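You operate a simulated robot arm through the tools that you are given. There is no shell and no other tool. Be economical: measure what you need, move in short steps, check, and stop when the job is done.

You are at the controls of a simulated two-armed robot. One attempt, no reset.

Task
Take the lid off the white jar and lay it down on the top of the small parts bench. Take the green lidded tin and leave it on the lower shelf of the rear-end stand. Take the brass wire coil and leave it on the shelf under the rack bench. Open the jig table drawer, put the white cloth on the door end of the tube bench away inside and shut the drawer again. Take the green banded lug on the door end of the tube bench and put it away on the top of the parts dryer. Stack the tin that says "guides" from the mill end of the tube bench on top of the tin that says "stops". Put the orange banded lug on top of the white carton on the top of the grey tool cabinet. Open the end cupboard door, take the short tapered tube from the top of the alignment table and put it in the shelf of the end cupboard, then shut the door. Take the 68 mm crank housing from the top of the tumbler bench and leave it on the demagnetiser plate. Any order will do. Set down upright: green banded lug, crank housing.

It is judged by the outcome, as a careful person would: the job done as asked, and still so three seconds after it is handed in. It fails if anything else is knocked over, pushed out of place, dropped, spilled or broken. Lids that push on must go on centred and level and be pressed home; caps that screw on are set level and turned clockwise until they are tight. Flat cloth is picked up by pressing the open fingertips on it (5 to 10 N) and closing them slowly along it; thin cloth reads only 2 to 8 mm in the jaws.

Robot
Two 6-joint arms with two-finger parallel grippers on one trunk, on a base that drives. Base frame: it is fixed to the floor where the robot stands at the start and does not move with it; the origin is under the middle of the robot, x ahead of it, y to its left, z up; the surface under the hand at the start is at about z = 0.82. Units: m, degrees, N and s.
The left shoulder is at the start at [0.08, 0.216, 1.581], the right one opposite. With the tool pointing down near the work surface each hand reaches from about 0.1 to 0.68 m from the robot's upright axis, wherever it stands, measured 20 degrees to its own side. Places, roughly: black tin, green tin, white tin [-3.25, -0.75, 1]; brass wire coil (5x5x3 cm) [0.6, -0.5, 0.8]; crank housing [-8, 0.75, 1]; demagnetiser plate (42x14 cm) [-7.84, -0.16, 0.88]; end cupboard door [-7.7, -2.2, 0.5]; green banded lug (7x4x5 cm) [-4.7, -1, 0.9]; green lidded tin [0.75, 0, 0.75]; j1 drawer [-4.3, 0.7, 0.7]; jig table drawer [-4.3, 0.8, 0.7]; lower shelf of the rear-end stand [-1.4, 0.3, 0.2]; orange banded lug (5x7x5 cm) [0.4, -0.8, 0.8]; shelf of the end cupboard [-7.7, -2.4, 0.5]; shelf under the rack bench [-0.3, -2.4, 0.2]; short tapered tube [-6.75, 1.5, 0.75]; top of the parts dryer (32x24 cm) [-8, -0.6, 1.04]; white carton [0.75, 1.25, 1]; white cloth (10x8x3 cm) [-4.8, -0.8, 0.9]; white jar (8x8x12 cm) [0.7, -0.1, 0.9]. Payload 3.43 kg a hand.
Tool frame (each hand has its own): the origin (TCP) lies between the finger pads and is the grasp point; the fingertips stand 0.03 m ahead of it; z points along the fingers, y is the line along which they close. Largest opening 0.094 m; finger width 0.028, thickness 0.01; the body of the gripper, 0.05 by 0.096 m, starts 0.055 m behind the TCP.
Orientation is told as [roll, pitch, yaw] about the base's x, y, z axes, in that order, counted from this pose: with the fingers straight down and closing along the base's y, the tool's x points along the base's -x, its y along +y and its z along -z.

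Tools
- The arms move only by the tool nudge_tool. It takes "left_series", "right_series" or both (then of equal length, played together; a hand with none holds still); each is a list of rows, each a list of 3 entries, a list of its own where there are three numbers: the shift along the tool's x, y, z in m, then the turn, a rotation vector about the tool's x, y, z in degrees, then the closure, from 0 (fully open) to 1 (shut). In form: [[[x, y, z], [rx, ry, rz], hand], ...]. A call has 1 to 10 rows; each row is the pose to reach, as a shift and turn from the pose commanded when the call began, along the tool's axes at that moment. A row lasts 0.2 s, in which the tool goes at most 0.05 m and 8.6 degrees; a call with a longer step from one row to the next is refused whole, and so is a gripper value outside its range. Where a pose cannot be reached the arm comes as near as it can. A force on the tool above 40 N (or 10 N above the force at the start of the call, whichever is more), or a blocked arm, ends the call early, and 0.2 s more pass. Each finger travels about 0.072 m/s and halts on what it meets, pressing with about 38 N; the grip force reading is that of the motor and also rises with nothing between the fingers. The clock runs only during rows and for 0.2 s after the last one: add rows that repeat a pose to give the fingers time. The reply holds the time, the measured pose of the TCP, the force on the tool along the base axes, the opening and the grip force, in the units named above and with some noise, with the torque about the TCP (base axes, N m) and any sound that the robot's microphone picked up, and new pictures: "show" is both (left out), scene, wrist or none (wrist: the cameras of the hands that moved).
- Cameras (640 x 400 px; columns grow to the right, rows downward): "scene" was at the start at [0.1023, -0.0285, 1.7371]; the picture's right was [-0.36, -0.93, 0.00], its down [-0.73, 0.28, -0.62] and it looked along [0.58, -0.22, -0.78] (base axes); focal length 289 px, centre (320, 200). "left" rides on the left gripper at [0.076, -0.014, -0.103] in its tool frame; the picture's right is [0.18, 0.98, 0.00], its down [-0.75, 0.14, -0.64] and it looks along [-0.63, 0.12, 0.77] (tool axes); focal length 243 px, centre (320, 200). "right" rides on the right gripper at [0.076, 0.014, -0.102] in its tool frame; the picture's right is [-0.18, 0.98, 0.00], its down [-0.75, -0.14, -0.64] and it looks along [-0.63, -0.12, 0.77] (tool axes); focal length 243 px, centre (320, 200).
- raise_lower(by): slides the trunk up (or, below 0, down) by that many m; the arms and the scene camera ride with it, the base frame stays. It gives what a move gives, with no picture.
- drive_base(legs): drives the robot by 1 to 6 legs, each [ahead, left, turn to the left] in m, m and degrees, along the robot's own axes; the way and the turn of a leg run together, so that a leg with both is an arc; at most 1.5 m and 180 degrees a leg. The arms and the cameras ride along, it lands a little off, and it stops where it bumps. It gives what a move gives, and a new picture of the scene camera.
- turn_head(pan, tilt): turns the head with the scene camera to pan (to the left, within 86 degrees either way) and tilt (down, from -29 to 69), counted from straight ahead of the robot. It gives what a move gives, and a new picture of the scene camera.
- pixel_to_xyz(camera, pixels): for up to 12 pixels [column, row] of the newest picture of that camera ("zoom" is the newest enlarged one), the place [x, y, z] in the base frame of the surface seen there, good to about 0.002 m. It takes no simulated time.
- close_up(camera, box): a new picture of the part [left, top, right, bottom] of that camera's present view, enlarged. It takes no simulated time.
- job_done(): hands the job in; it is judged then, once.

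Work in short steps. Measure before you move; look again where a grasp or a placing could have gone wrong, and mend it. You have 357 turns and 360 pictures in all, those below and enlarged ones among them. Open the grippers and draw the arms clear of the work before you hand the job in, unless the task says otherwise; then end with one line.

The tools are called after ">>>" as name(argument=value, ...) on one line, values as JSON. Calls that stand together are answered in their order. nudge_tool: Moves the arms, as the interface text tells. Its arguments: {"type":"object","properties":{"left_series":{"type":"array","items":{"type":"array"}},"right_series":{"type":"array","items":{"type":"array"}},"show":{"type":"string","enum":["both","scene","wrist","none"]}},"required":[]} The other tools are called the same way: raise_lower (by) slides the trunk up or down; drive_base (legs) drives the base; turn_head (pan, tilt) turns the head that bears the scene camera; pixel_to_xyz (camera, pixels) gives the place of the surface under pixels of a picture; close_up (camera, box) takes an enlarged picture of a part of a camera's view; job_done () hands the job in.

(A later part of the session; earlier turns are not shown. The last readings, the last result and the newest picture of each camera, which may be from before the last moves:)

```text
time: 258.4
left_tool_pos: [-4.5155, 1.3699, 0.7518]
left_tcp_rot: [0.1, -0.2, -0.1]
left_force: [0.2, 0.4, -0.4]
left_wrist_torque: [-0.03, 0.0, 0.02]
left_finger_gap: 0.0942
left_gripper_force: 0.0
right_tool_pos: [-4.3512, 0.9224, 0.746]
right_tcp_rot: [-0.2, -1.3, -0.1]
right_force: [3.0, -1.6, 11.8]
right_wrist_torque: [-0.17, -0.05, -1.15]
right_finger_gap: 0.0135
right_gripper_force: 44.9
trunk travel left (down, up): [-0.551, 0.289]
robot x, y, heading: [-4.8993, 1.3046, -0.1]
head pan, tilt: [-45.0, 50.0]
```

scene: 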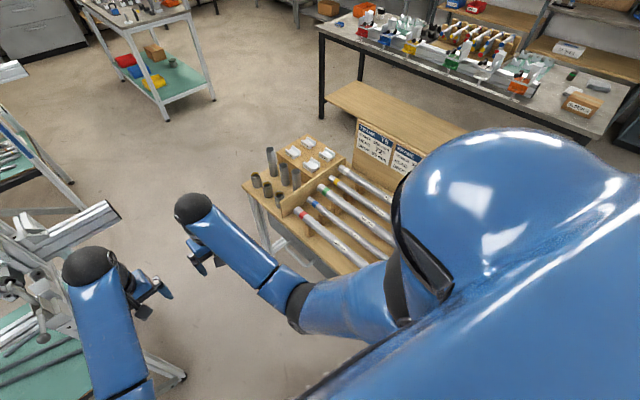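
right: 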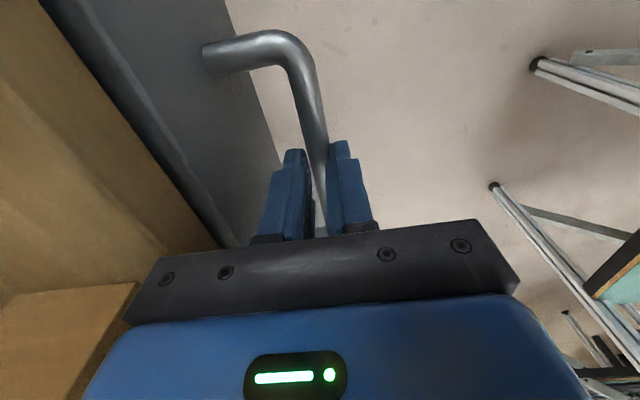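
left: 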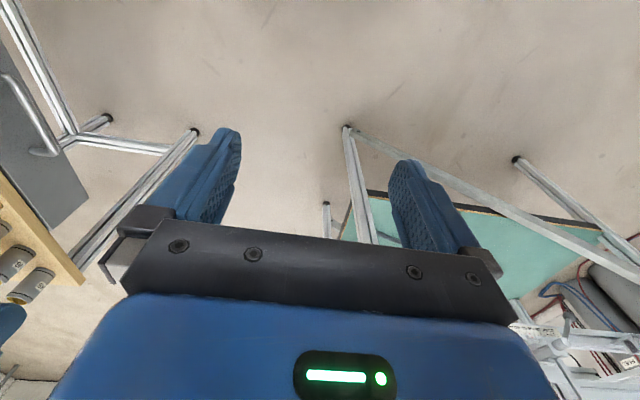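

Bar gripped. Pulling the drawer out along +y.

>>> nudge_tool(right_series=[[[0, 0.02, 0], [0, 0, 0], 1], [[0, 0.04, 0], [0, 0, 0], 1], [[0, 0.06, 0], [0, 0, 0], 1], [[0, 0.08, 0], [0, 0, 0], 1], [[0, 0.1, 0], [0, 0, 0], 1], [[0, 0.12, 0], [0, 0, 0], 1], [[0, 0.14, 0], [0, 0, 0], 1], [[0, 0.16, 0], [0, 0, 0], 1], [[0, 0.18, 0], [0, 0, 0], 1], [[0, 0.2, 0], [0, 0, 0], 1]], show="scene")

```text
time: 260.6
left_tool_pos: [-4.5156, 1.3717, 0.7512]
left_tcp_rot: [-0.2, -0.5, -0.1]
left_force: [0.5, 0.8, 0.5]
left_wrist_torque: [-0.01, 0.01, -0.03]
left_finger_gap: 0.0941
left_gripper_force: 0.0
right_tool_pos: [-4.3535, 1.1259, 0.7457]
right_tcp_rot: [-0.2, -1.3, 0.0]
right_force: [6.5, 0.1, 23.8]
right_wrist_torque: [-0.04, -0.93, -1.12]
right_finger_gap: 0.0138
right_gripper_force: 45.7
trunk travel left (down, up): [-0.551, 0.289]
robot x, y, heading: [-4.9006, 1.3022, 0.1]
head pan, tilt: [-45.0, 50.0]
```

scene: 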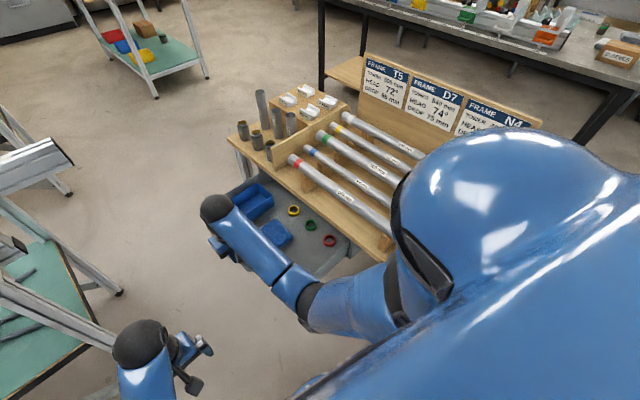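

Drawer is open ~0.2 m. Releasing the handle and rising.

>>> nudge_tool(right_series=[[[0, 0, 0], [0, 0, 0], 0.53], [[0, 0, 0], [0, 0, 0], 0.53], [[0, 0, 0], [0, 0, 0], 0.53], [[0, 0, -0.04], [0, 0, 0], 0.5], [[0, 0, -0.06], [0, 0, 0], 0.4], [[0, 0.04, -0.06], [0, 0, 0], 0]], show="wrist")

>>> close_up(camera="scene", box=[210, 150, 370, 290])

```text
time: 262.0
left_tool_pos: [-4.5156, 1.3701, 0.7514]
left_tcp_rot: [-0.1, -0.2, -0.2]
left_force: [-1.1, 0.1, -0.7]
left_wrist_torque: [0.0, 0.01, 0.04]
left_finger_gap: 0.094
left_gripper_force: 0.1
right_tool_pos: [-4.3528, 1.1652, 0.7998]
right_tcp_rot: [-0.3, -1.1, 0.0]
right_force: [-0.2, 0.1, 0.2]
right_wrist_torque: [0.02, -0.01, 0.02]
right_finger_gap: 0.0938
right_gripper_force: 0.2
right hand out of reach, approached as far as the arm can: row 5
trunk travel left (down, up): [-0.551, 0.289]
robot x, y, heading: [-4.9033, 1.305, -0.3]
head pan, tilt: [-45.0, 50.0]
```

right: 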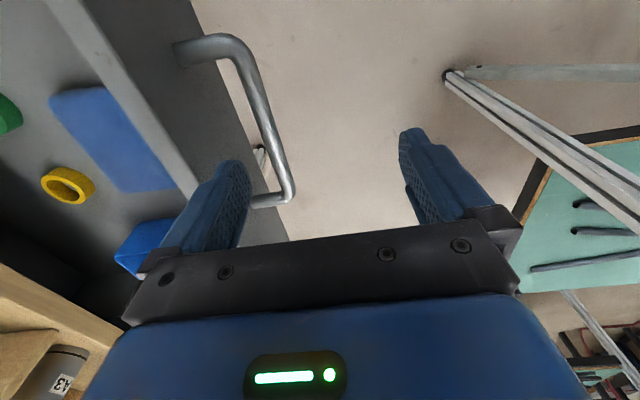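

```text
2.86 times, centred on (290, 220) of scene
```

zoom: 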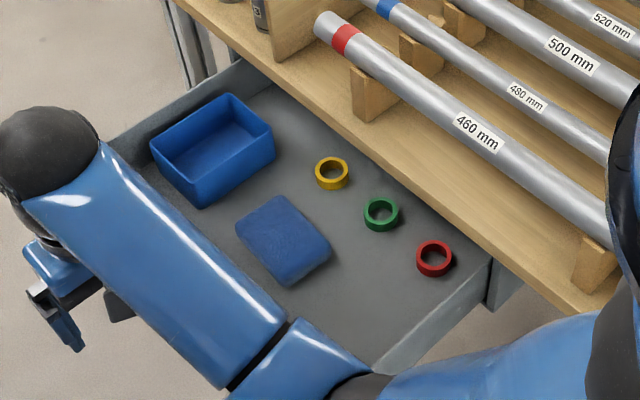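

Free space is at the near end of the drawer (around zoom (370,310)). Measuring it.

>>> pixel_to_xyz(camera="zoom", pixels=[[370, 300], [400, 330], [330, 320], [280, 240], [433, 255], [440, 300], [380, 360], [490, 265], [215, 120]])

>>> turn_head(pan=-55, tilt=60)

```text
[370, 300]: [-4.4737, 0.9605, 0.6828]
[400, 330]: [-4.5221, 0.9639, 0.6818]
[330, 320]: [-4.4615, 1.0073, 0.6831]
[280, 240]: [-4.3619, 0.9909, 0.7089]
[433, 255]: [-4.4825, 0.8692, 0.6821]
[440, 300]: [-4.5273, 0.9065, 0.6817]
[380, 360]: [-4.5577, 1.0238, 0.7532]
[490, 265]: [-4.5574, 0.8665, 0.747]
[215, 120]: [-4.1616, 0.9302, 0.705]
```

```text
time: 262.7
left_tool_pos: [-4.5159, 1.3709, 0.7509]
left_tcp_rot: [0.1, -0.4, -0.2]
left_force: [-0.4, 0.2, 0.8]
left_wrist_torque: [-0.03, 0.02, 0.02]
left_finger_gap: 0.0939
left_gripper_force: 0.3
right_tool_pos: [-4.3525, 1.1646, 0.8005]
right_tcp_rot: [-0.1, -1.2, 0.0]
right_force: [-0.6, -0.8, -0.6]
right_wrist_torque: [0.01, 0.01, 0.02]
right_finger_gap: 0.0941
right_gripper_force: 0.1
trunk travel left (down, up): [-0.551, 0.289]
robot x, y, heading: [-4.9005, 1.3013, 0.1]
head pan, tilt: [-55.0, 60.0]
```

scene: 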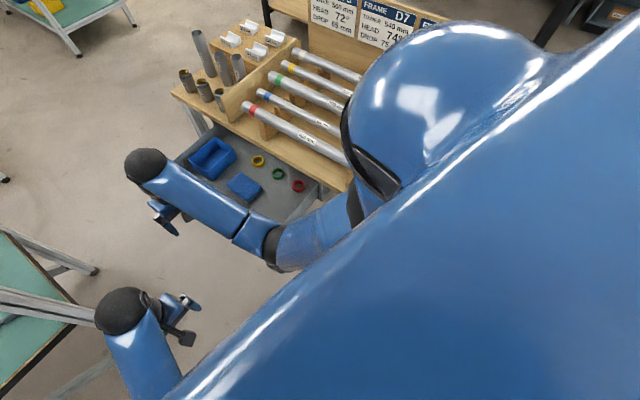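

Drawer free spot: about (-4.49,0.98), floor z 0.682. Now raise the trunk, back away and go to the door end of the tube bench.

>>> raise_lower(by=0.26)

>>> drive_base(legs=[[-0.55, 0, 0], [0, -1.2, 0], [0, -0.9, 0]])

>>> turn_head(pan=0, tilt=45)

```text
time: 265.4
left_tool_pos: [-4.515, 1.3713, 1.0114]
left_tcp_rot: [0.0, -0.3, 0.0]
left_force: [0.8, -0.5, -0.5]
left_wrist_torque: [0.0, -0.02, -0.02]
left_finger_gap: 0.0938
left_gripper_force: 0.1
right_tool_pos: [-4.3529, 1.1653, 1.0593]
right_tcp_rot: [-0.1, -1.2, 0.0]
right_force: [-0.1, -0.3, -0.2]
right_wrist_torque: [-0.01, 0.01, -0.01]
right_finger_gap: 0.0942
right_gripper_force: 0.1
trunk travel left (down, up): [-0.811, 0.029]
robot x, y, heading: [-4.9016, 1.3051, -0.0]
head pan, tilt: [-55.0, 60.0]
```

```text
time: 278.6
left_tool_pos: [-5.0372, -0.735, 1.0111]
left_tcp_rot: [-0.2, -0.3, 1.1]
left_force: [1.3, 1.0, -0.5]
left_wrist_torque: [-0.02, 0.02, 0.02]
left_finger_gap: 0.094
left_gripper_force: 0.0
right_tool_pos: [-4.8684, -0.9363, 1.0596]
right_tcp_rot: [-0.2, -1.2, 1.2]
right_force: [0.6, 0.1, 0.3]
right_wrist_torque: [-0.03, 0.0, -0.01]
right_finger_gap: 0.094
right_gripper_force: 0.1
trunk travel left (down, up): [-0.811, 0.029]
robot x, y, heading: [-5.4207, -0.8096, 1.2]
head pan, tilt: [-55.0, 60.0]
```

scene: 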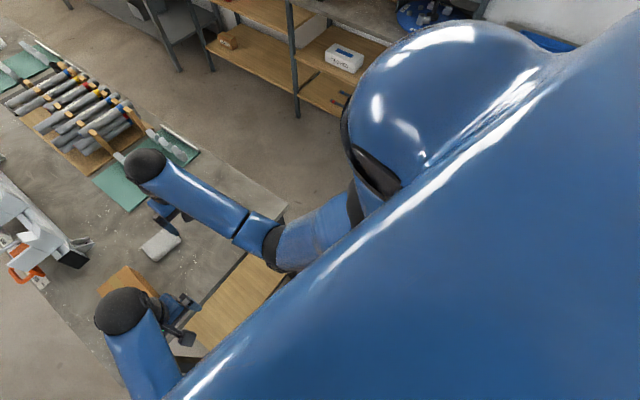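

```text
time: 279.8
left_tool_pos: [-5.038, -0.736, 1.0112]
left_tcp_rot: [0.0, -0.3, 1.2]
left_force: [-0.8, 0.0, -0.3]
left_wrist_torque: [0.04, 0.0, 0.02]
left_finger_gap: 0.094
left_gripper_force: 0.0
right_tool_pos: [-4.8704, -0.9371, 1.0593]
right_tcp_rot: [0.0, -1.2, 1.3]
right_force: [-0.5, 0.1, -0.6]
right_wrist_torque: [-0.03, 0.01, 0.01]
right_finger_gap: 0.0939
right_gripper_force: 0.0
trunk travel left (down, up): [-0.811, 0.029]
robot x, y, heading: [-5.4198, -0.8114, 1.1]
head pan, tilt: [0.0, 45.0]
```

scene: 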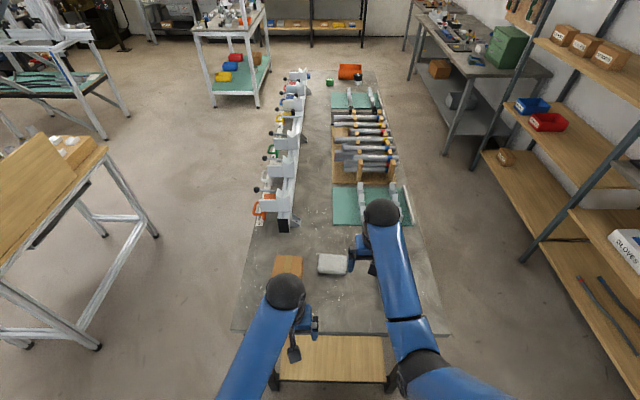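

White cloth at (332,263). Viewing with the right wrist camera as well.

>>> close_up(camera="scene", box=[260, 220, 420, 320])

>>> pixel_to_xyz(camera="zoom", pixels=[[290, 175], [235, 160], [240, 205], [340, 200], [345, 145], [290, 140], [290, 230]])

>>> close_up(camera="right", box=[0, 0, 640, 400])

```text
4.00 times, centred on (340, 270) of scene
```

zoom: 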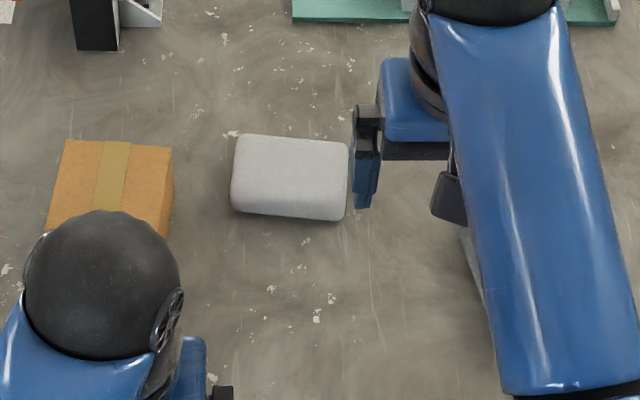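

```text
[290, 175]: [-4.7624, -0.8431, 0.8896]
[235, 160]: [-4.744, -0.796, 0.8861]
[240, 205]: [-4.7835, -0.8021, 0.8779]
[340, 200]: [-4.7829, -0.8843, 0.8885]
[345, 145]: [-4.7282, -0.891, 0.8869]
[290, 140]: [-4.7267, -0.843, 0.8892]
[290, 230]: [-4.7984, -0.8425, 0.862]
```

```text
1.00 times, centred on (320, 200) of right (not enlarged: the box is as wide or as high as the picture)
```

zoom: 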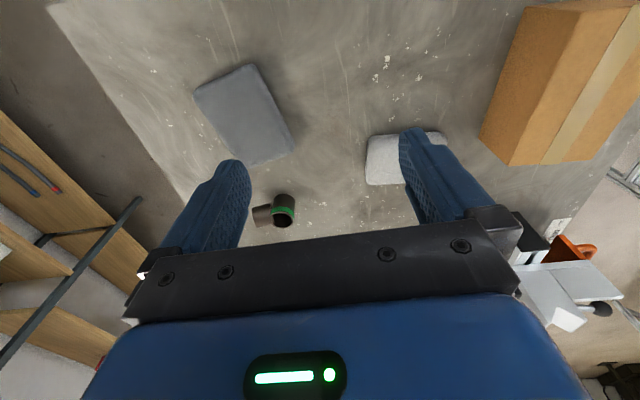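

The cloth is a thick folded pad (75 × 100 mm, top 0.889). I'll turn the right hand 90° to close across its 75 mm side, while moving above it.

>>> nudge_tool(right_series=[[[-0.012, 0.01, 0], [0, 0, -8.5], 0], [[-0.024, 0.02, 0], [0, 0, -17], 0], [[-0.036, 0.03, 0], [0, 0, -25.5], 0], [[-0.048, 0.04, 0], [0, 0, -34], 0], [[-0.06, 0.05, 0.01], [0, 0, -42.5], 0], [[-0.072, 0.06, 0.02], [0, 0, -51], 0], [[-0.084, 0.07, 0.03], [0, 0, -59.5], 0], [[-0.096, 0.08, 0.04], [0, 0, -68], 0], [[-0.108, 0.088, 0.05], [0, 0, -76.5], 0], [[-0.11, 0.092, 0.06], [0, 0, -85], 0]], show="wrist")

```text
time: 282.0
left_tool_pos: [-5.0359, -0.7377, 1.0101]
left_tcp_rot: [-0.1, -0.2, 1.1]
left_force: [-0.3, -0.2, -0.3]
left_wrist_torque: [0.02, 0.01, -0.02]
left_finger_gap: 0.0939
left_gripper_force: 0.1
right_tool_pos: [-4.759, -0.8441, 1.001]
right_tcp_rot: [-1.1, 0.0, 86.4]
right_force: [0.9, -0.3, -0.5]
right_wrist_torque: [0.01, 0.04, -0.01]
right_finger_gap: 0.094
right_gripper_force: 0.0
trunk travel left (down, up): [-0.811, 0.029]
robot x, y, heading: [-5.4233, -0.8107, 1.0]
head pan, tilt: [0.0, 45.0]
```

right: 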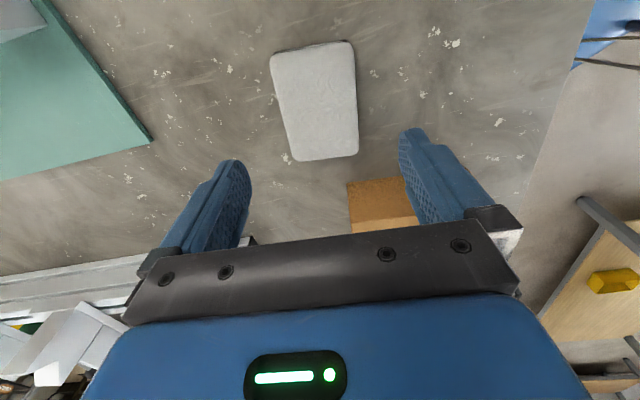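

Measuring the cloth corners and nearby box.

>>> pixel_to_xyz(camera="right", pixels=[[275, 60], [352, 45], [293, 155], [355, 150], [318, 100], [360, 182], [375, 195], [360, 215]])

```text
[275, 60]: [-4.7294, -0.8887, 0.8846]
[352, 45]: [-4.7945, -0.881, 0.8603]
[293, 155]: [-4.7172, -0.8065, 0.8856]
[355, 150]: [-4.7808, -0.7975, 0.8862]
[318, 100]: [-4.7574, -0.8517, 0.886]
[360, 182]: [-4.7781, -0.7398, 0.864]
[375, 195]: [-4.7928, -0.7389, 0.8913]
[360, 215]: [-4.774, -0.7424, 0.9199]
```

Aligning yaw to the cloth, descending and closing on its sides.

>>> nudge_tool(right_series=[[[0, 0.0, 0.03], [0, 0, 5], 0], [[0, 0.0, 0.07], [0, 0, 5], 0], [[0, 0, 0.1], [0, 0, 5], 0], [[0, 0, 0.107], [0, 0, 5], 0], [[0, 0, 0.107], [0, 0, 5], 0.3], [[0, 0, 0.107], [0, 0, 5], 0.5], [[0, 0, 0.107], [0, 0, 5], 0.7], [[0, 0, 0.107], [0, 0, 5], 1], [[0, 0, 0.107], [0, 0, 5], 1]], show="wrist")

```text
time: 284.0
left_tool_pos: [-5.0415, -0.7362, 1.0123]
left_tcp_rot: [-0.2, -0.6, 1.0]
left_force: [-0.4, 0.6, 0.9]
left_wrist_torque: [0.03, -0.01, -0.01]
left_finger_gap: 0.0939
left_gripper_force: 0.0
right_tool_pos: [-4.7815, -0.8478, 0.9165]
right_tcp_rot: [-1.8, -0.3, 81.3]
right_force: [1.1, 1.1, 35.2]
right_wrist_torque: [-0.38, -1.58, 0.36]
right_finger_gap: 0.0524
right_gripper_force: 37.7
right hand out of reach, approached as far as the arm can: row 2, 3, 4, 5, 6, 7, 8, 9
trunk travel left (down, up): [-0.811, 0.029]
robot x, y, heading: [-5.4216, -0.8109, 1.3]
head pan, tilt: [0.0, 45.0]
```

right: 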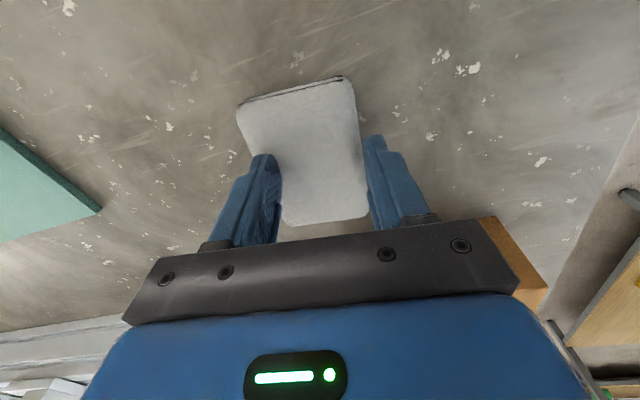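

Reach ran out (pressing on the cloth). Opening, rising, then driving 8 cm closer.

>>> nudge_tool(right_series=[[[0, 0, 0], [0, 0, 0], 0], [[0, 0, -0.02], [0, 0, 0], 0], [[0, 0, -0.06], [0, 0, 0], 0], [[0, 0, -0.1], [0, 0, 0], 0]], show="none")

>>> drive_base(legs=[[0.09, 0, 0]])

>>> close_up(camera="right", box=[0, 0, 640, 400])

```text
time: 284.3
left_tool_pos: [-5.0406, -0.7363, 1.0117]
left_tcp_rot: [0.0, -0.5, 1.2]
left_force: [0.7, 0.3, -0.7]
left_wrist_torque: [-0.03, 0.03, 0.0]
left_finger_gap: 0.0938
left_gripper_force: 0.1
right_tool_pos: [-4.7802, -0.8474, 0.9162]
right_tcp_rot: [-1.5, -0.3, 81.4]
right_force: [-9.8, 1.8, 21.7]
right_wrist_torque: [-0.21, -0.76, -0.04]
right_finger_gap: 0.0873
right_gripper_force: 0.0
trunk travel left (down, up): [-0.811, 0.029]
robot x, y, heading: [-5.4231, -0.8104, 1.0]
head pan, tilt: [0.0, 45.0]
stopped in row 1 (right hand): the force on the tool passed its limit at 49 N (the readings are from after the stop); the commanded pose is now the measured one
```

```text
time: 285.4
left_tool_pos: [-4.9567, -0.7341, 1.0144]
left_tcp_rot: [-0.1, -0.7, 1.2]
left_force: [-0.7, -0.1, -0.4]
left_wrist_torque: [0.01, -0.06, 0.01]
left_finger_gap: 0.0941
left_gripper_force: 0.1
right_tool_pos: [-4.6964, -0.8464, 0.9181]
right_tcp_rot: [-1.5, -0.4, 81.2]
right_force: [0.2, -0.4, -0.4]
right_wrist_torque: [0.01, -0.02, -0.02]
right_finger_gap: 0.0939
right_gripper_force: 0.1
trunk travel left (down, up): [-0.811, 0.029]
robot x, y, heading: [-5.3343, -0.8104, 1.1]
head pan, tilt: [0.0, 45.0]
```

scene: 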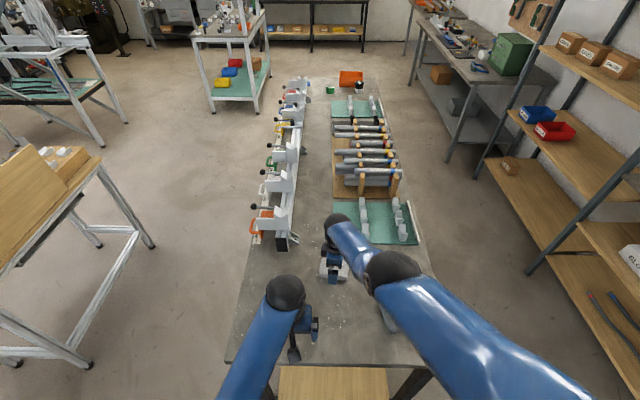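

```text
1.00 times, centred on (320, 200) of right (not enlarged: the box is as wide or as high as the picture)
```

zoom: 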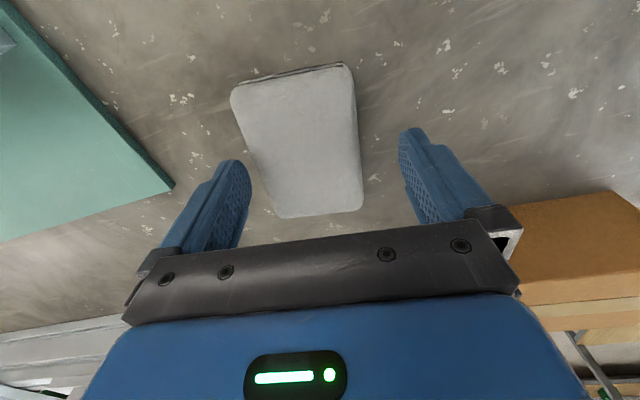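

The cloth seems dragged slightly; measuring again.

>>> pixel_to_xyz(camera="right", pixels=[[235, 100], [352, 72], [282, 212], [360, 205], [300, 140], [345, 66], [258, 150], [358, 140]])

```text
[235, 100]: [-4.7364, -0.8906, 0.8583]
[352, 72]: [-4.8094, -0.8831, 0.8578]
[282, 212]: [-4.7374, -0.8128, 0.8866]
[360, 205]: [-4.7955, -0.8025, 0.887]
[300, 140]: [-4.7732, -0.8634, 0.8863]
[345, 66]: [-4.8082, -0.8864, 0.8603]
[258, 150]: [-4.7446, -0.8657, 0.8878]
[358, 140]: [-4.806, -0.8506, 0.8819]
```

Cloth centre now (-4.773,-0.847). Rising, shifting over it, and descending.

>>> nudge_tool(right_series=[[[0, 0, -0.03], [0, 0, 0], 0], [[0.004, 0.025, -0.05], [0, 0, 0], 0], [[0.008, 0.05, -0.05], [0, 0, 0], 0], [[0.012, 0.076, -0.05], [0, 0, 0], 0], [[0.012, 0.076, -0.02], [0, 0, 0], 0]], show="wrist")

```text
time: 286.6
left_tool_pos: [-4.9503, -0.7349, 1.0113]
left_tcp_rot: [0.0, -0.4, 1.1]
left_force: [-0.1, 0.6, 0.2]
left_wrist_torque: [-0.02, -0.01, 0.02]
left_finger_gap: 0.0938
left_gripper_force: 0.0
right_tool_pos: [-4.7699, -0.8463, 0.9319]
right_tcp_rot: [-1.1, -0.1, 81.1]
right_force: [0.1, -0.7, -0.1]
right_wrist_torque: [-0.01, 0.0, -0.03]
right_finger_gap: 0.0941
right_gripper_force: 0.1
trunk travel left (down, up): [-0.811, 0.029]
robot x, y, heading: [-5.3322, -0.8078, 1.1]
head pan, tilt: [0.0, 45.0]
```

right: 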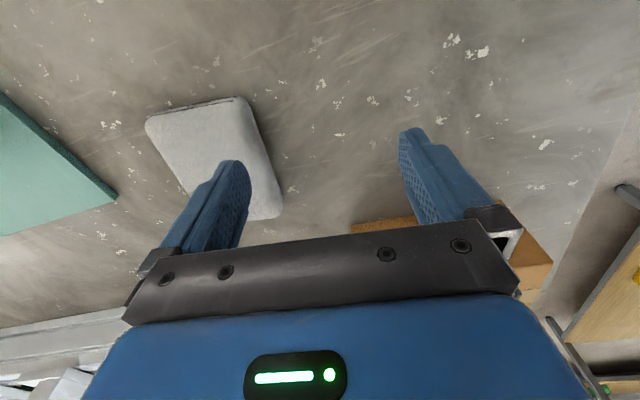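

That measurement mixed pictures; re-measuring with the present picture.

>>> pixel_to_xyz(camera="right", pixels=[[148, 125], [245, 100], [280, 200], [265, 150], [180, 175], [210, 140], [250, 215]])

```text
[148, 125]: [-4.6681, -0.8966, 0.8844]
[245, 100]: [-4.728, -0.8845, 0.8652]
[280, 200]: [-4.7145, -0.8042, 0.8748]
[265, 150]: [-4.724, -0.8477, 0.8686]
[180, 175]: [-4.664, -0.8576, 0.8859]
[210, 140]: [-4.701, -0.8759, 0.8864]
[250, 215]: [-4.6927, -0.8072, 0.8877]
```

Cloth is at (-4.694,-0.848). Raising the hand, driving 8 cm ahead for reach (hand then needs no big shift).

>>> nudge_tool(right_series=[[[0, 0, -0.04], [0, 0, 0], 0], [[0, 0, -0.06], [0, 0, 0], 0]], show="none")

>>> drive_base(legs=[[0.08, 0, 0]])

>>> nudge_tool(right_series=[[[0, 0, 0.0], [0, 0, 0], 0]], show="wrist")

```text
time: 287.2
left_tool_pos: [-4.9502, -0.7343, 1.0103]
left_tcp_rot: [0.0, -0.3, 1.1]
left_force: [-0.7, 0.2, -0.1]
left_wrist_torque: [0.01, 0.01, 0.0]
left_finger_gap: 0.0939
left_gripper_force: 0.1
right_tool_pos: [-4.7696, -0.8468, 0.9921]
right_tcp_rot: [-1.1, -0.1, 81.2]
right_force: [0.1, -0.3, 0.6]
right_wrist_torque: [0.0, -0.02, 0.03]
right_finger_gap: 0.0941
right_gripper_force: 0.0
trunk travel left (down, up): [-0.811, 0.029]
robot x, y, heading: [-5.3311, -0.8048, 0.8]
head pan, tilt: [0.0, 45.0]
```

```text
time: 288.4
left_tool_pos: [-4.8709, -0.7335, 1.007]
left_tcp_rot: [0.1, 0.0, 1.1]
left_force: [0.4, -0.7, 0.2]
left_wrist_torque: [0.0, 0.05, -0.04]
left_finger_gap: 0.0939
left_gripper_force: 0.0
right_tool_pos: [-4.6931, -0.8463, 0.9877]
right_tcp_rot: [-0.7, -0.2, 81.1]
right_force: [0.9, -0.3, -0.4]
right_wrist_torque: [0.03, 0.08, 0.01]
right_finger_gap: 0.0941
right_gripper_force: 0.0
trunk travel left (down, up): [-0.811, 0.029]
robot x, y, heading: [-5.2591, -0.8077, 1.4]
head pan, tilt: [0.0, 45.0]
stopped in leg 1: the robot was blocked; the commanded pose is now the measured one
```

scene: 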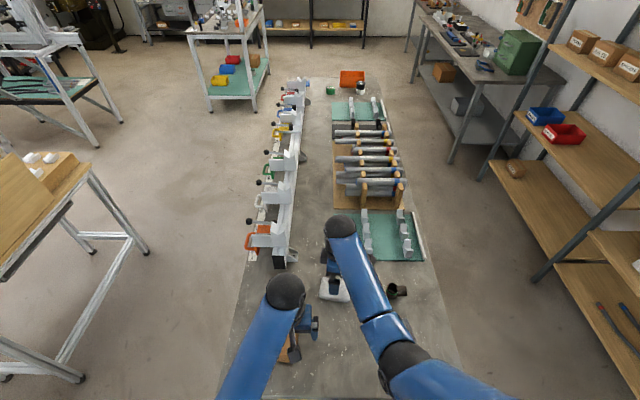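

```text
time: 288.8
left_tool_pos: [-4.8834, -0.7338, 1.0125]
left_tcp_rot: [0.0, -0.5, 1.0]
left_force: [-0.6, -0.1, 0.4]
left_wrist_torque: [-0.02, -0.04, 0.0]
left_finger_gap: 0.0939
left_gripper_force: 0.0
right_tool_pos: [-4.7038, -0.8451, 0.9933]
right_tcp_rot: [-1.4, -0.3, 81.2]
right_force: [-0.4, 0.4, 0.9]
right_wrist_torque: [0.02, -0.04, 0.0]
right_finger_gap: 0.0939
right_gripper_force: 0.0
trunk travel left (down, up): [-0.811, 0.029]
robot x, y, heading: [-5.262, -0.808, 0.9]
head pan, tilt: [0.0, 45.0]
```

right: 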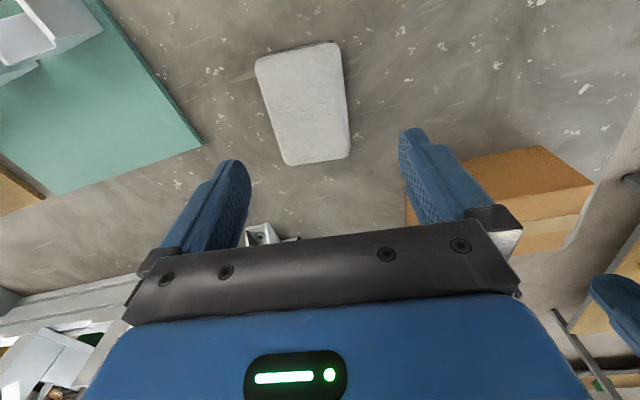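

Measuring the cloth precisely now.

>>> pixel_to_xyz(camera="right", pixels=[[262, 80], [345, 80], [276, 120], [348, 120], [290, 160], [345, 155], [310, 48], [320, 160]])

```text
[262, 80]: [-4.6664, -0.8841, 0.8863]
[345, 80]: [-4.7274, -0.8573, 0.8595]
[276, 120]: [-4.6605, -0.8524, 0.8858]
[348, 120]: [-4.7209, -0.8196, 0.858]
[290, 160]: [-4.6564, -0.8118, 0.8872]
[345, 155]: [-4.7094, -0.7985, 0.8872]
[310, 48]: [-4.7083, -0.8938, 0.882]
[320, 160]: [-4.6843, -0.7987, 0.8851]
```

Centre (-4.691,-0.846). Descending and closing slowly.

>>> nudge_tool(right_series=[[[0, -0.012, 0.03], [0, 0, 0], 0], [[0, -0.012, 0.07], [0, 0, 0], 0], [[0, -0.012, 0.097], [0, 0, 0], 0], [[0, -0.012, 0.097], [0, 0, 0], 0.15], [[0, -0.012, 0.097], [0, 0, 0], 0.3], [[0, -0.012, 0.097], [0, 0, 0], 0.5], [[0, -0.012, 0.097], [0, 0, 0], 0.7], [[0, -0.012, 0.097], [0, 0, 0], 1], [[0, -0.012, 0.097], [0, 0, 0], 1]], show="wrist")

```text
time: 290.8
left_tool_pos: [-4.8772, -0.7338, 1.0107]
left_tcp_rot: [0.0, -0.4, 1.1]
left_force: [0.5, -0.2, 0.2]
left_wrist_torque: [0.0, 0.01, -0.02]
left_finger_gap: 0.094
left_gripper_force: 0.1
right_tool_pos: [-4.6848, -0.8456, 0.8937]
right_tcp_rot: [-1.0, -0.2, 81.2]
right_force: [-0.6, 1.0, -0.3]
right_wrist_torque: [0.0, -0.01, 0.0]
right_finger_gap: 0.0689
right_gripper_force: 38.1
trunk travel left (down, up): [-0.811, 0.029]
robot x, y, heading: [-5.2615, -0.8077, 1.1]
head pan, tilt: [0.0, 45.0]
```

right: 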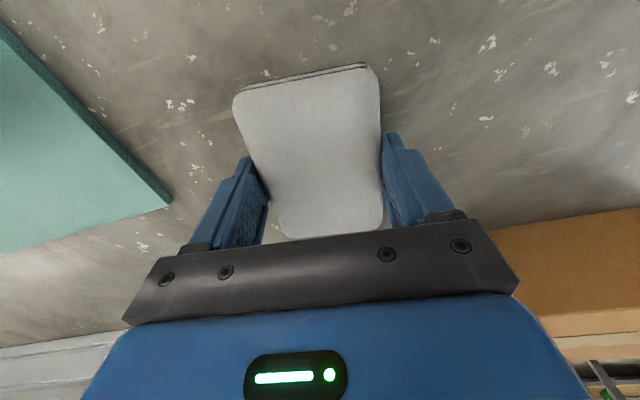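

Gripped at 69 mm, force 38 N. Lifting slowly.

>>> nudge_tool(right_series=[[[0, 0, -0.02], [0, 0, 0], 1], [[0, 0, -0.05], [0, 0, 0], 1], [[0, 0, -0.08], [0, 0, 0], 1], [[0, 0, -0.11], [0, 0, 0], 1]], show="wrist")

```text
time: 291.8
left_tool_pos: [-4.8772, -0.7331, 1.0112]
left_tcp_rot: [-0.1, -0.2, 1.0]
left_force: [0.6, -0.5, 0.4]
left_wrist_torque: [0.0, -0.01, 0.01]
left_finger_gap: 0.0942
left_gripper_force: 0.0
right_tool_pos: [-4.6865, -0.8493, 1.0026]
right_tcp_rot: [-1.1, -0.2, 81.2]
right_force: [0.9, 0.4, -0.6]
right_wrist_torque: [0.01, 0.0, 0.0]
right_finger_gap: 0.0688
right_gripper_force: 37.9
trunk travel left (down, up): [-0.811, 0.029]
robot x, y, heading: [-5.2626, -0.8062, 1.2]
head pan, tilt: [0.0, 45.0]
```

right: 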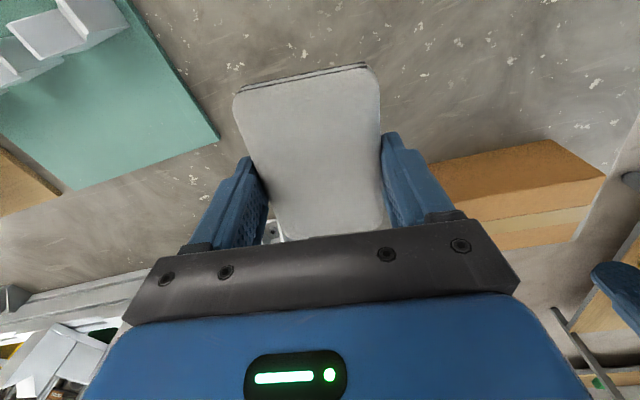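

Cloth held. Driving back to the drawer position.

>>> drive_base(legs=[[-0.2, 0, -1.1], [0, 1.1, 0], [0, 1.02, 0], [0.55, 0, 0]])

>>> turn_head(pan=-45, tilt=50)

```text
time: 306.3
left_tool_pos: [-4.4996, 1.377, 1.0113]
left_tcp_rot: [0.0, -0.4, -0.1]
left_force: [0.2, 0.4, -0.1]
left_wrist_torque: [0.03, -0.01, 0.02]
left_finger_gap: 0.0943
left_gripper_force: 0.1
right_tool_pos: [-4.3101, 1.2582, 1.0032]
right_tcp_rot: [-1.1, -0.2, 80.1]
right_force: [-0.9, 0.0, -1.2]
right_wrist_torque: [0.01, -0.02, -0.04]
right_finger_gap: 0.0688
right_gripper_force: 38.1
trunk travel left (down, up): [-0.811, 0.029]
robot x, y, heading: [-4.8845, 1.3116, -0.1]
head pan, tilt: [0.0, 45.0]
```

scene: 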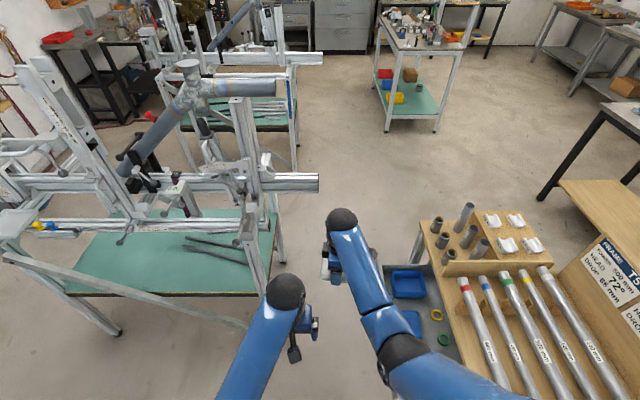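

```text
time: 307.4
left_tool_pos: [-4.4977, 1.3765, 1.0116]
left_tcp_rot: [0.1, -0.3, -0.1]
left_force: [-0.1, -0.6, -0.2]
left_wrist_torque: [0.0, 0.01, 0.0]
left_finger_gap: 0.0941
left_gripper_force: 0.1
right_tool_pos: [-4.3088, 1.2579, 1.0034]
right_tcp_rot: [-1.1, -0.2, 80.1]
right_force: [-0.2, 0.7, -0.7]
right_wrist_torque: [-0.01, 0.0, -0.03]
right_finger_gap: 0.0688
right_gripper_force: 37.9
trunk travel left (down, up): [-0.811, 0.029]
robot x, y, heading: [-4.8858, 1.312, 0.1]
head pan, tilt: [-45.0, 50.0]
```

scene: 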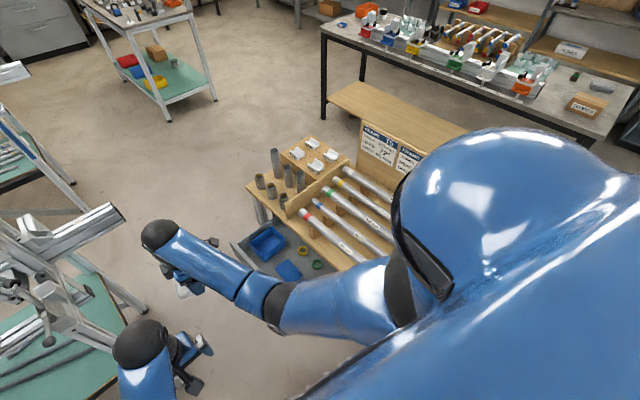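

Moving the cloth above the free part of the drawer.

>>> nudge_tool(right_series=[[[0.042, 0.018, 0], [0, 0, 0], 1], [[0.084, 0.036, 0], [0, 0, 0], 1], [[0.127, 0.055, 0], [0, 0, 0], 1], [[0.17, 0.073, 0], [0, 0, 0], 1], [[0.212, 0.091, 0], [0, 0, 0], 1], [[0.255, 0.11, 0], [0, 0, 0], 1], [[0.295, 0.128, 0], [0, 0, 0], 1]], show="wrist")

```text
time: 309.0
left_tool_pos: [-4.4979, 1.3766, 1.0111]
left_tcp_rot: [-0.1, -0.3, -0.1]
left_force: [0.2, 0.2, 0.2]
left_wrist_torque: [-0.01, -0.01, -0.05]
left_finger_gap: 0.0939
left_gripper_force: 0.0
right_tool_pos: [-4.486, 0.9884, 0.9973]
right_tcp_rot: [-1.2, -0.2, 80.1]
right_force: [-0.5, -0.7, -0.9]
right_wrist_torque: [-0.01, -0.03, -0.01]
right_finger_gap: 0.0688
right_gripper_force: 38.0
trunk travel left (down, up): [-0.811, 0.029]
robot x, y, heading: [-4.8821, 1.3065, -0.1]
head pan, tilt: [-45.0, 50.0]
```

right: 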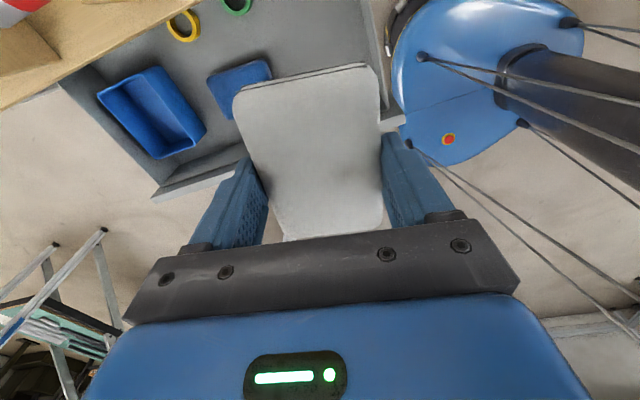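

Lowering the trunk 0.26 to bring the cloth into the drawer.

>>> raise_lower(by=-0.26)

>>> nudge_tool(right_series=[[[0, 0, 0.01], [0, 0, 0], 1], [[0, 0, 0.018], [0, 0, 0], 1], [[0, 0, 0.023], [0, 0, 0], 1]], show="wrist")

```text
time: 311.7
left_tool_pos: [-4.4983, 1.3754, 0.7502]
left_tcp_rot: [0.0, -0.3, -0.1]
left_force: [0.3, -0.3, 0.1]
left_wrist_torque: [-0.03, -0.02, -0.04]
left_finger_gap: 0.0939
left_gripper_force: 0.1
right_tool_pos: [-4.4849, 0.9912, 0.7383]
right_tcp_rot: [-1.1, -0.2, 80.1]
right_force: [0.3, 0.2, -1.7]
right_wrist_torque: [0.0, 0.01, 0.01]
right_finger_gap: 0.0685
right_gripper_force: 37.8
trunk travel left (down, up): [-0.551, 0.289]
robot x, y, heading: [-4.8842, 1.308, 0.0]
head pan, tilt: [-45.0, 50.0]
```

```text
time: 312.5
left_tool_pos: [-4.4971, 1.3773, 0.7505]
left_tcp_rot: [0.1, -0.3, -0.2]
left_force: [0.3, -0.2, -0.4]
left_wrist_torque: [0.0, 0.0, 0.01]
left_finger_gap: 0.0938
left_gripper_force: 0.1
right_tool_pos: [-4.486, 0.9908, 0.716]
right_tcp_rot: [-1.3, -0.2, 80.1]
right_force: [-0.4, -1.3, 7.3]
right_wrist_torque: [0.12, 0.21, 0.02]
right_finger_gap: 0.0686
right_gripper_force: 38.2
trunk travel left (down, up): [-0.551, 0.289]
robot x, y, heading: [-4.8851, 1.3134, 0.0]
head pan, tilt: [-45.0, 50.0]
```

right: 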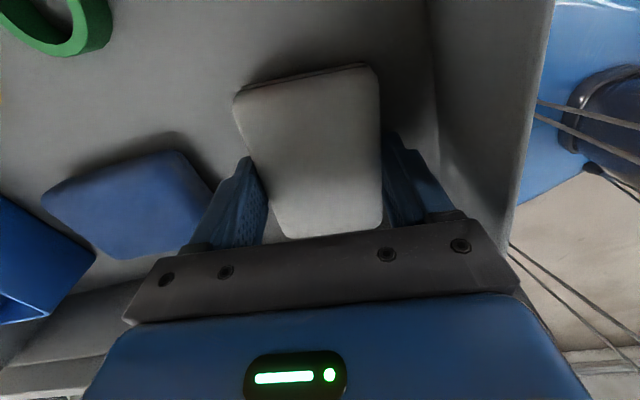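

Cloth rests on the drawer floor. Opening slightly and rising.

>>> nudge_tool(right_series=[[[0, 0, 0], [0, 0, 0], 0.15], [[0, 0, 0], [0, 0, 0], 0.1], [[0, 0, 0], [0, 0, 0], 0.1], [[0, 0, -0.03], [0, 0, 0], 0.1], [[0, 0, -0.06], [0, 0, 0], 0.1]], show="wrist")

>>> raise_lower(by=0.1)

```text
time: 313.7
left_tool_pos: [-4.4975, 1.3772, 0.7505]
left_tcp_rot: [0.1, -0.3, -0.1]
left_force: [0.8, -0.2, 0.5]
left_wrist_torque: [0.0, 0.0, -0.02]
left_finger_gap: 0.0938
left_gripper_force: 0.0
right_tool_pos: [-4.4869, 0.9908, 0.7591]
right_tcp_rot: [-1.2, -0.2, 80.0]
right_force: [0.7, -0.7, 0.5]
right_wrist_torque: [0.0, -0.01, 0.01]
right_finger_gap: 0.0849
right_gripper_force: 0.0
right hand out of reach, approached as far as the arm can: row 5
trunk travel left (down, up): [-0.551, 0.289]
robot x, y, heading: [-4.8874, 1.3097, -0.0]
head pan, tilt: [-45.0, 50.0]
```

right: 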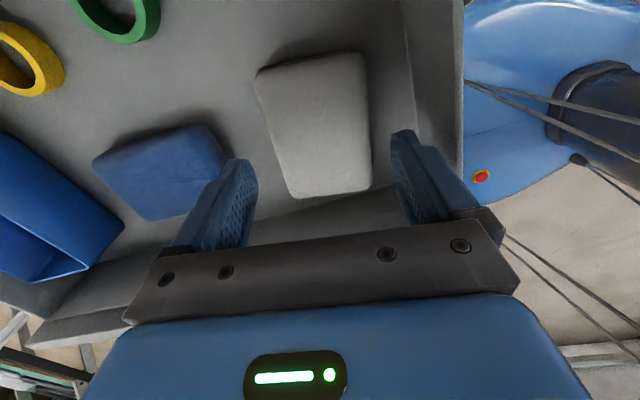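

```text
time: 315.0
left_tool_pos: [-4.4982, 1.3764, 0.8512]
left_tcp_rot: [-0.1, -0.2, -0.1]
left_force: [0.6, 1.1, 0.8]
left_wrist_torque: [-0.01, -0.02, 0.04]
left_finger_gap: 0.0941
left_gripper_force: 0.1
right_tool_pos: [-4.4845, 0.9909, 0.858]
right_tcp_rot: [-1.3, -0.2, 80.1]
right_force: [-0.2, 0.9, 0.6]
right_wrist_torque: [0.0, 0.0, -0.01]
right_finger_gap: 0.0847
right_gripper_force: 0.2
trunk travel left (down, up): [-0.651, 0.189]
robot x, y, heading: [-4.8858, 1.3121, 0.1]
head pan, tilt: [-45.0, 50.0]
```

Cloth lies in the drawer. Turning the hand back and moving above the handle.

>>> nudge_tool(right_series=[[[-0.03, 0.0, 0], [0, 0, 8], 0.1], [[-0.06, 0.0, 0], [0, 0, 16], 0.2], [[-0.09, -0.01, 0], [0, 0, 24], 0.3], [[-0.12, -0.03, 0], [0, 0, 32], 0.4], [[-0.14, -0.05, 0], [0, 0, 40], 0.53], [[-0.154, -0.07, 0], [0, 0, 48], 0.53], [[-0.154, -0.09, 0], [0, 0, 56], 0.53], [[-0.154, -0.107, 0], [0, 0, 64], 0.53], [[-0.154, -0.107, 0], [0, 0, 72], 0.53], [[-0.154, -0.107, 0], [0, 0, 80], 0.53]], show="wrist")

>>> raise_lower(by=-0.08)

```text
time: 317.2
left_tool_pos: [-4.4973, 1.378, 0.8496]
left_tcp_rot: [0.0, -0.3, 0.0]
left_force: [-0.2, 0.6, -0.8]
left_wrist_torque: [-0.01, -0.02, 0.0]
left_finger_gap: 0.0939
left_gripper_force: 0.1
right_tool_pos: [-4.3546, 1.1243, 0.861]
right_tcp_rot: [0.0, -1.2, -0.2]
right_force: [0.5, 0.9, 0.4]
right_wrist_torque: [0.01, -0.01, -0.01]
right_finger_gap: 0.044
right_gripper_force: 0.1
trunk travel left (down, up): [-0.651, 0.189]
robot x, y, heading: [-4.8825, 1.3104, -0.2]
head pan, tilt: [-45.0, 50.0]
```

right: 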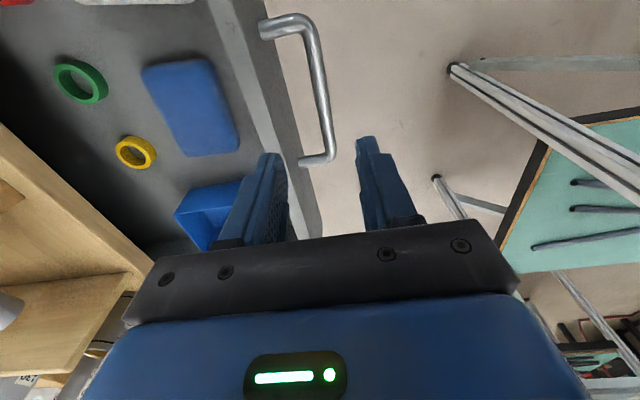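

```text
time: 318.4
left_tool_pos: [-4.4974, 1.3767, 0.7712]
left_tcp_rot: [0.0, -0.3, -0.1]
left_force: [0.2, -0.7, 0.7]
left_wrist_torque: [-0.01, 0.01, -0.03]
left_finger_gap: 0.094
left_gripper_force: 0.0
right_tool_pos: [-4.3545, 1.1247, 0.7822]
right_tcp_rot: [0.0, -1.3, 0.1]
right_force: [-0.6, 0.1, -0.2]
right_wrist_torque: [0.0, -0.03, 0.0]
right_finger_gap: 0.0441
right_gripper_force: 0.0
trunk travel left (down, up): [-0.571, 0.269]
robot x, y, heading: [-4.8796, 1.3091, -0.1]
head pan, tilt: [-45.0, 50.0]
```

Checking where the bar is before descending.

>>> close_up(camera="right", box=[200, 0, 440, 200])

>>> pixel_to_xyz(camera="zoom", pixels=[[330, 100], [350, 150], [360, 200], [370, 250]])

```text
2.00 times, centred on (320, 100) of right
```

zoom: 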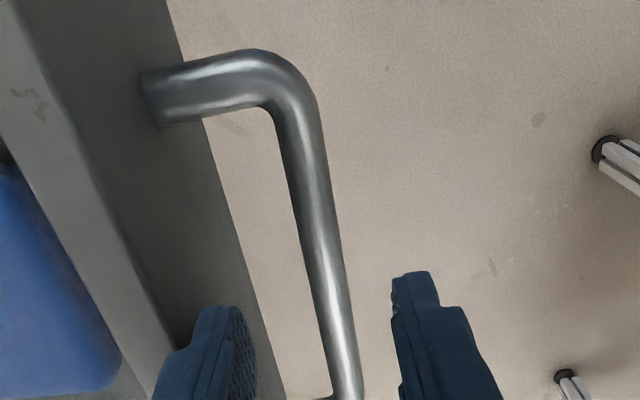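

```text
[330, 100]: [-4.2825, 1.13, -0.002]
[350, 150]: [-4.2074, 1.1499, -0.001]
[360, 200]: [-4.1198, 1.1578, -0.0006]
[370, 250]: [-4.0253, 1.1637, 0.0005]
```

>>> pixel_to_xyz(camera="zoom", pixels=[[322, 230], [338, 310], [308, 150]])

```text
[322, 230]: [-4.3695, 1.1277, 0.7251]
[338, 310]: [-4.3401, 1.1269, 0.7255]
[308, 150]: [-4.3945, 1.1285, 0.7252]
```

Bar at y=1.127. Descending, gripping, and pushing the drawer shut.

>>> nudge_tool(right_series=[[[0, 0.003, 0.02], [0, 0, 0], 0.53], [[0, 0.003, 0.038], [0, 0, 0], 0.53], [[0, 0.003, 0.038], [0, 0, 0], 1], [[0, 0.003, 0.038], [0, 0, 0], 1], [[0, -0.02, 0.038], [0, 0, 0], 1], [[0, -0.045, 0.038], [0, 0, 0], 1], [[0, -0.07, 0.038], [0, 0, 0], 1], [[0, -0.095, 0.038], [0, 0, 0], 1], [[0, -0.12, 0.038], [0, 0, 0], 1]], show="none")

>>> nudge_tool(right_series=[[[0, -0.02, 0], [0, 0, 0], 1], [[0, -0.04, 0], [0, 0, 0], 1], [[0, -0.06, 0], [0, 0, 0], 1], [[0, -0.075, 0], [0, 0, 0], 1], [[0, -0.085, 0], [0, 0, 0], 1]], show="scene")

```text
time: 320.4
left_tool_pos: [-4.4986, 1.3759, 0.7706]
left_tcp_rot: [0.0, -0.3, -0.2]
left_force: [-0.2, -0.7, -0.7]
left_wrist_torque: [-0.02, 0.01, -0.01]
left_finger_gap: 0.0939
left_gripper_force: 0.0
right_tool_pos: [-4.3528, 1.0027, 0.7439]
right_tcp_rot: [0.0, -1.0, -0.1]
right_force: [-7.6, -1.1, -12.8]
right_wrist_torque: [-0.01, -0.12, -1.29]
right_finger_gap: 0.0138
right_gripper_force: 45.3
trunk travel left (down, up): [-0.571, 0.269]
robot x, y, heading: [-4.8818, 1.3115, 0.0]
head pan, tilt: [-45.0, 50.0]
```

```text
time: 321.8
left_tool_pos: [-4.4995, 1.3796, 0.7713]
left_tcp_rot: [-0.1, -0.4, 0.1]
left_force: [0.4, -0.1, 0.1]
left_wrist_torque: [0.03, 0.0, 0.01]
left_finger_gap: 0.094
left_gripper_force: 0.0
right_tool_pos: [-4.3533, 0.9267, 0.7436]
right_tcp_rot: [0.5, -1.1, 0.2]
right_force: [0.0, 13.7, 4.8]
right_wrist_torque: [-1.0, 0.58, -2.22]
right_finger_gap: 0.0137
right_gripper_force: 45.1
trunk travel left (down, up): [-0.571, 0.269]
robot x, y, heading: [-4.8838, 1.3155, 0.1]
head pan, tilt: [-45.0, 50.0]
stopped in row 5 (right hand): the force on the tool passed its limit at 43 N (the readings are from after the stop); the commanded pose is now the measured one
```

scene: 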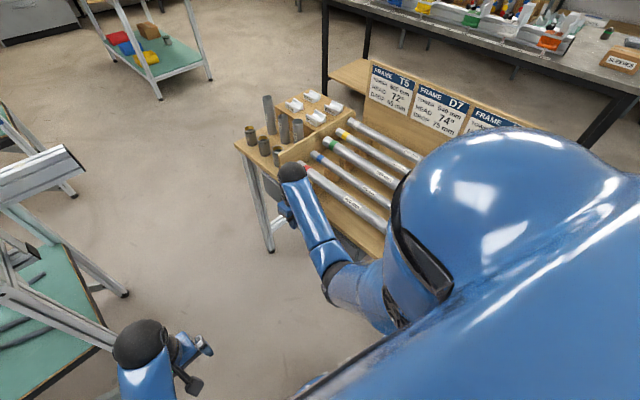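

Nearly home (43 N stop). Giving a further gentle push to be sure, then measuring the front.

>>> nudge_tool(right_series=[[[0, -0.004, 0], [0, 0, 0], 1], [[0, -0.008, 0], [0, 0, 0], 1]], show="wrist")

>>> pixel_to_xyz(camera="right", pixels=[[190, 80], [150, 20], [120, 60], [260, 40], [290, 60]])

```text
time: 322.3
left_tool_pos: [-4.5001, 1.3843, 0.7717]
left_tcp_rot: [-0.1, -0.4, 0.4]
left_force: [0.0, -0.3, 0.6]
left_wrist_torque: [0.02, 0.01, -0.02]
left_finger_gap: 0.0939
left_gripper_force: 0.1
right_tool_pos: [-4.3549, 0.9272, 0.7423]
right_tcp_rot: [0.7, -1.0, 0.4]
right_force: [-3.2, 19.5, 13.6]
right_wrist_torque: [-1.48, 0.96, -2.26]
right_finger_gap: 0.0139
right_gripper_force: 45.4
trunk travel left (down, up): [-0.571, 0.269]
robot x, y, heading: [-4.8847, 1.3142, 0.1]
head pan, tilt: [-45.0, 50.0]
stopped in row 2 (right hand): the force on the tool passed its limit at 44 N (the readings are from after the stop); the commanded pose is now the measured one
```

right: 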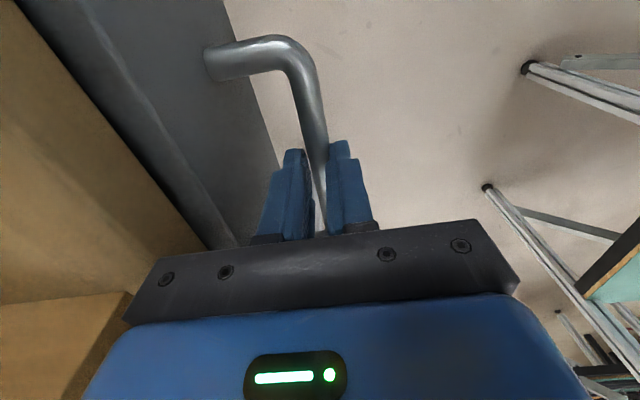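

```text
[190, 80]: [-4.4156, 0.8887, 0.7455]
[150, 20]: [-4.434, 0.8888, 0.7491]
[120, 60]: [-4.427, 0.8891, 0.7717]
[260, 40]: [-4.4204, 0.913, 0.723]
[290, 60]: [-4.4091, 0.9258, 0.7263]
```

The front is still 9 mm proud: the gripper body meets the table edge. I'll release, and push on the bar from outside with closed fingers instead.

>>> nudge_tool(right_series=[[[0, 0.002, 0], [0, 0, 0], 0.53], [[0, 0.002, 0], [0, 0, 0], 0.53], [[0, 0.002, -0.02], [0, 0, 0], 0.53], [[0, 0.002, -0.045], [0, 0, 0], 0.53], [[0, 0.03, -0.045], [0, 0, 0], 0.8], [[0, 0.05, -0.045], [0, 0, 0], 1], [[0, 0.05, -0.045], [0, 0, 0], 1]], show="none")

```text
time: 323.9
left_tool_pos: [-4.4977, 1.381, 0.77]
left_tcp_rot: [0.0, -0.3, 0.2]
left_force: [0.0, -0.2, 0.5]
left_wrist_torque: [-0.01, -0.04, -0.03]
left_finger_gap: 0.094
left_gripper_force: 0.0
right_tool_pos: [-4.3535, 0.9733, 0.7856]
right_tcp_rot: [0.8, -1.0, 0.4]
right_force: [-0.5, 0.0, -0.4]
right_wrist_torque: [0.02, -0.02, -0.02]
right_finger_gap: 0.0
right_gripper_force: 33.5
trunk travel left (down, up): [-0.571, 0.269]
robot x, y, heading: [-4.8821, 1.3106, 0.2]
head pan, tilt: [-45.0, 50.0]
```

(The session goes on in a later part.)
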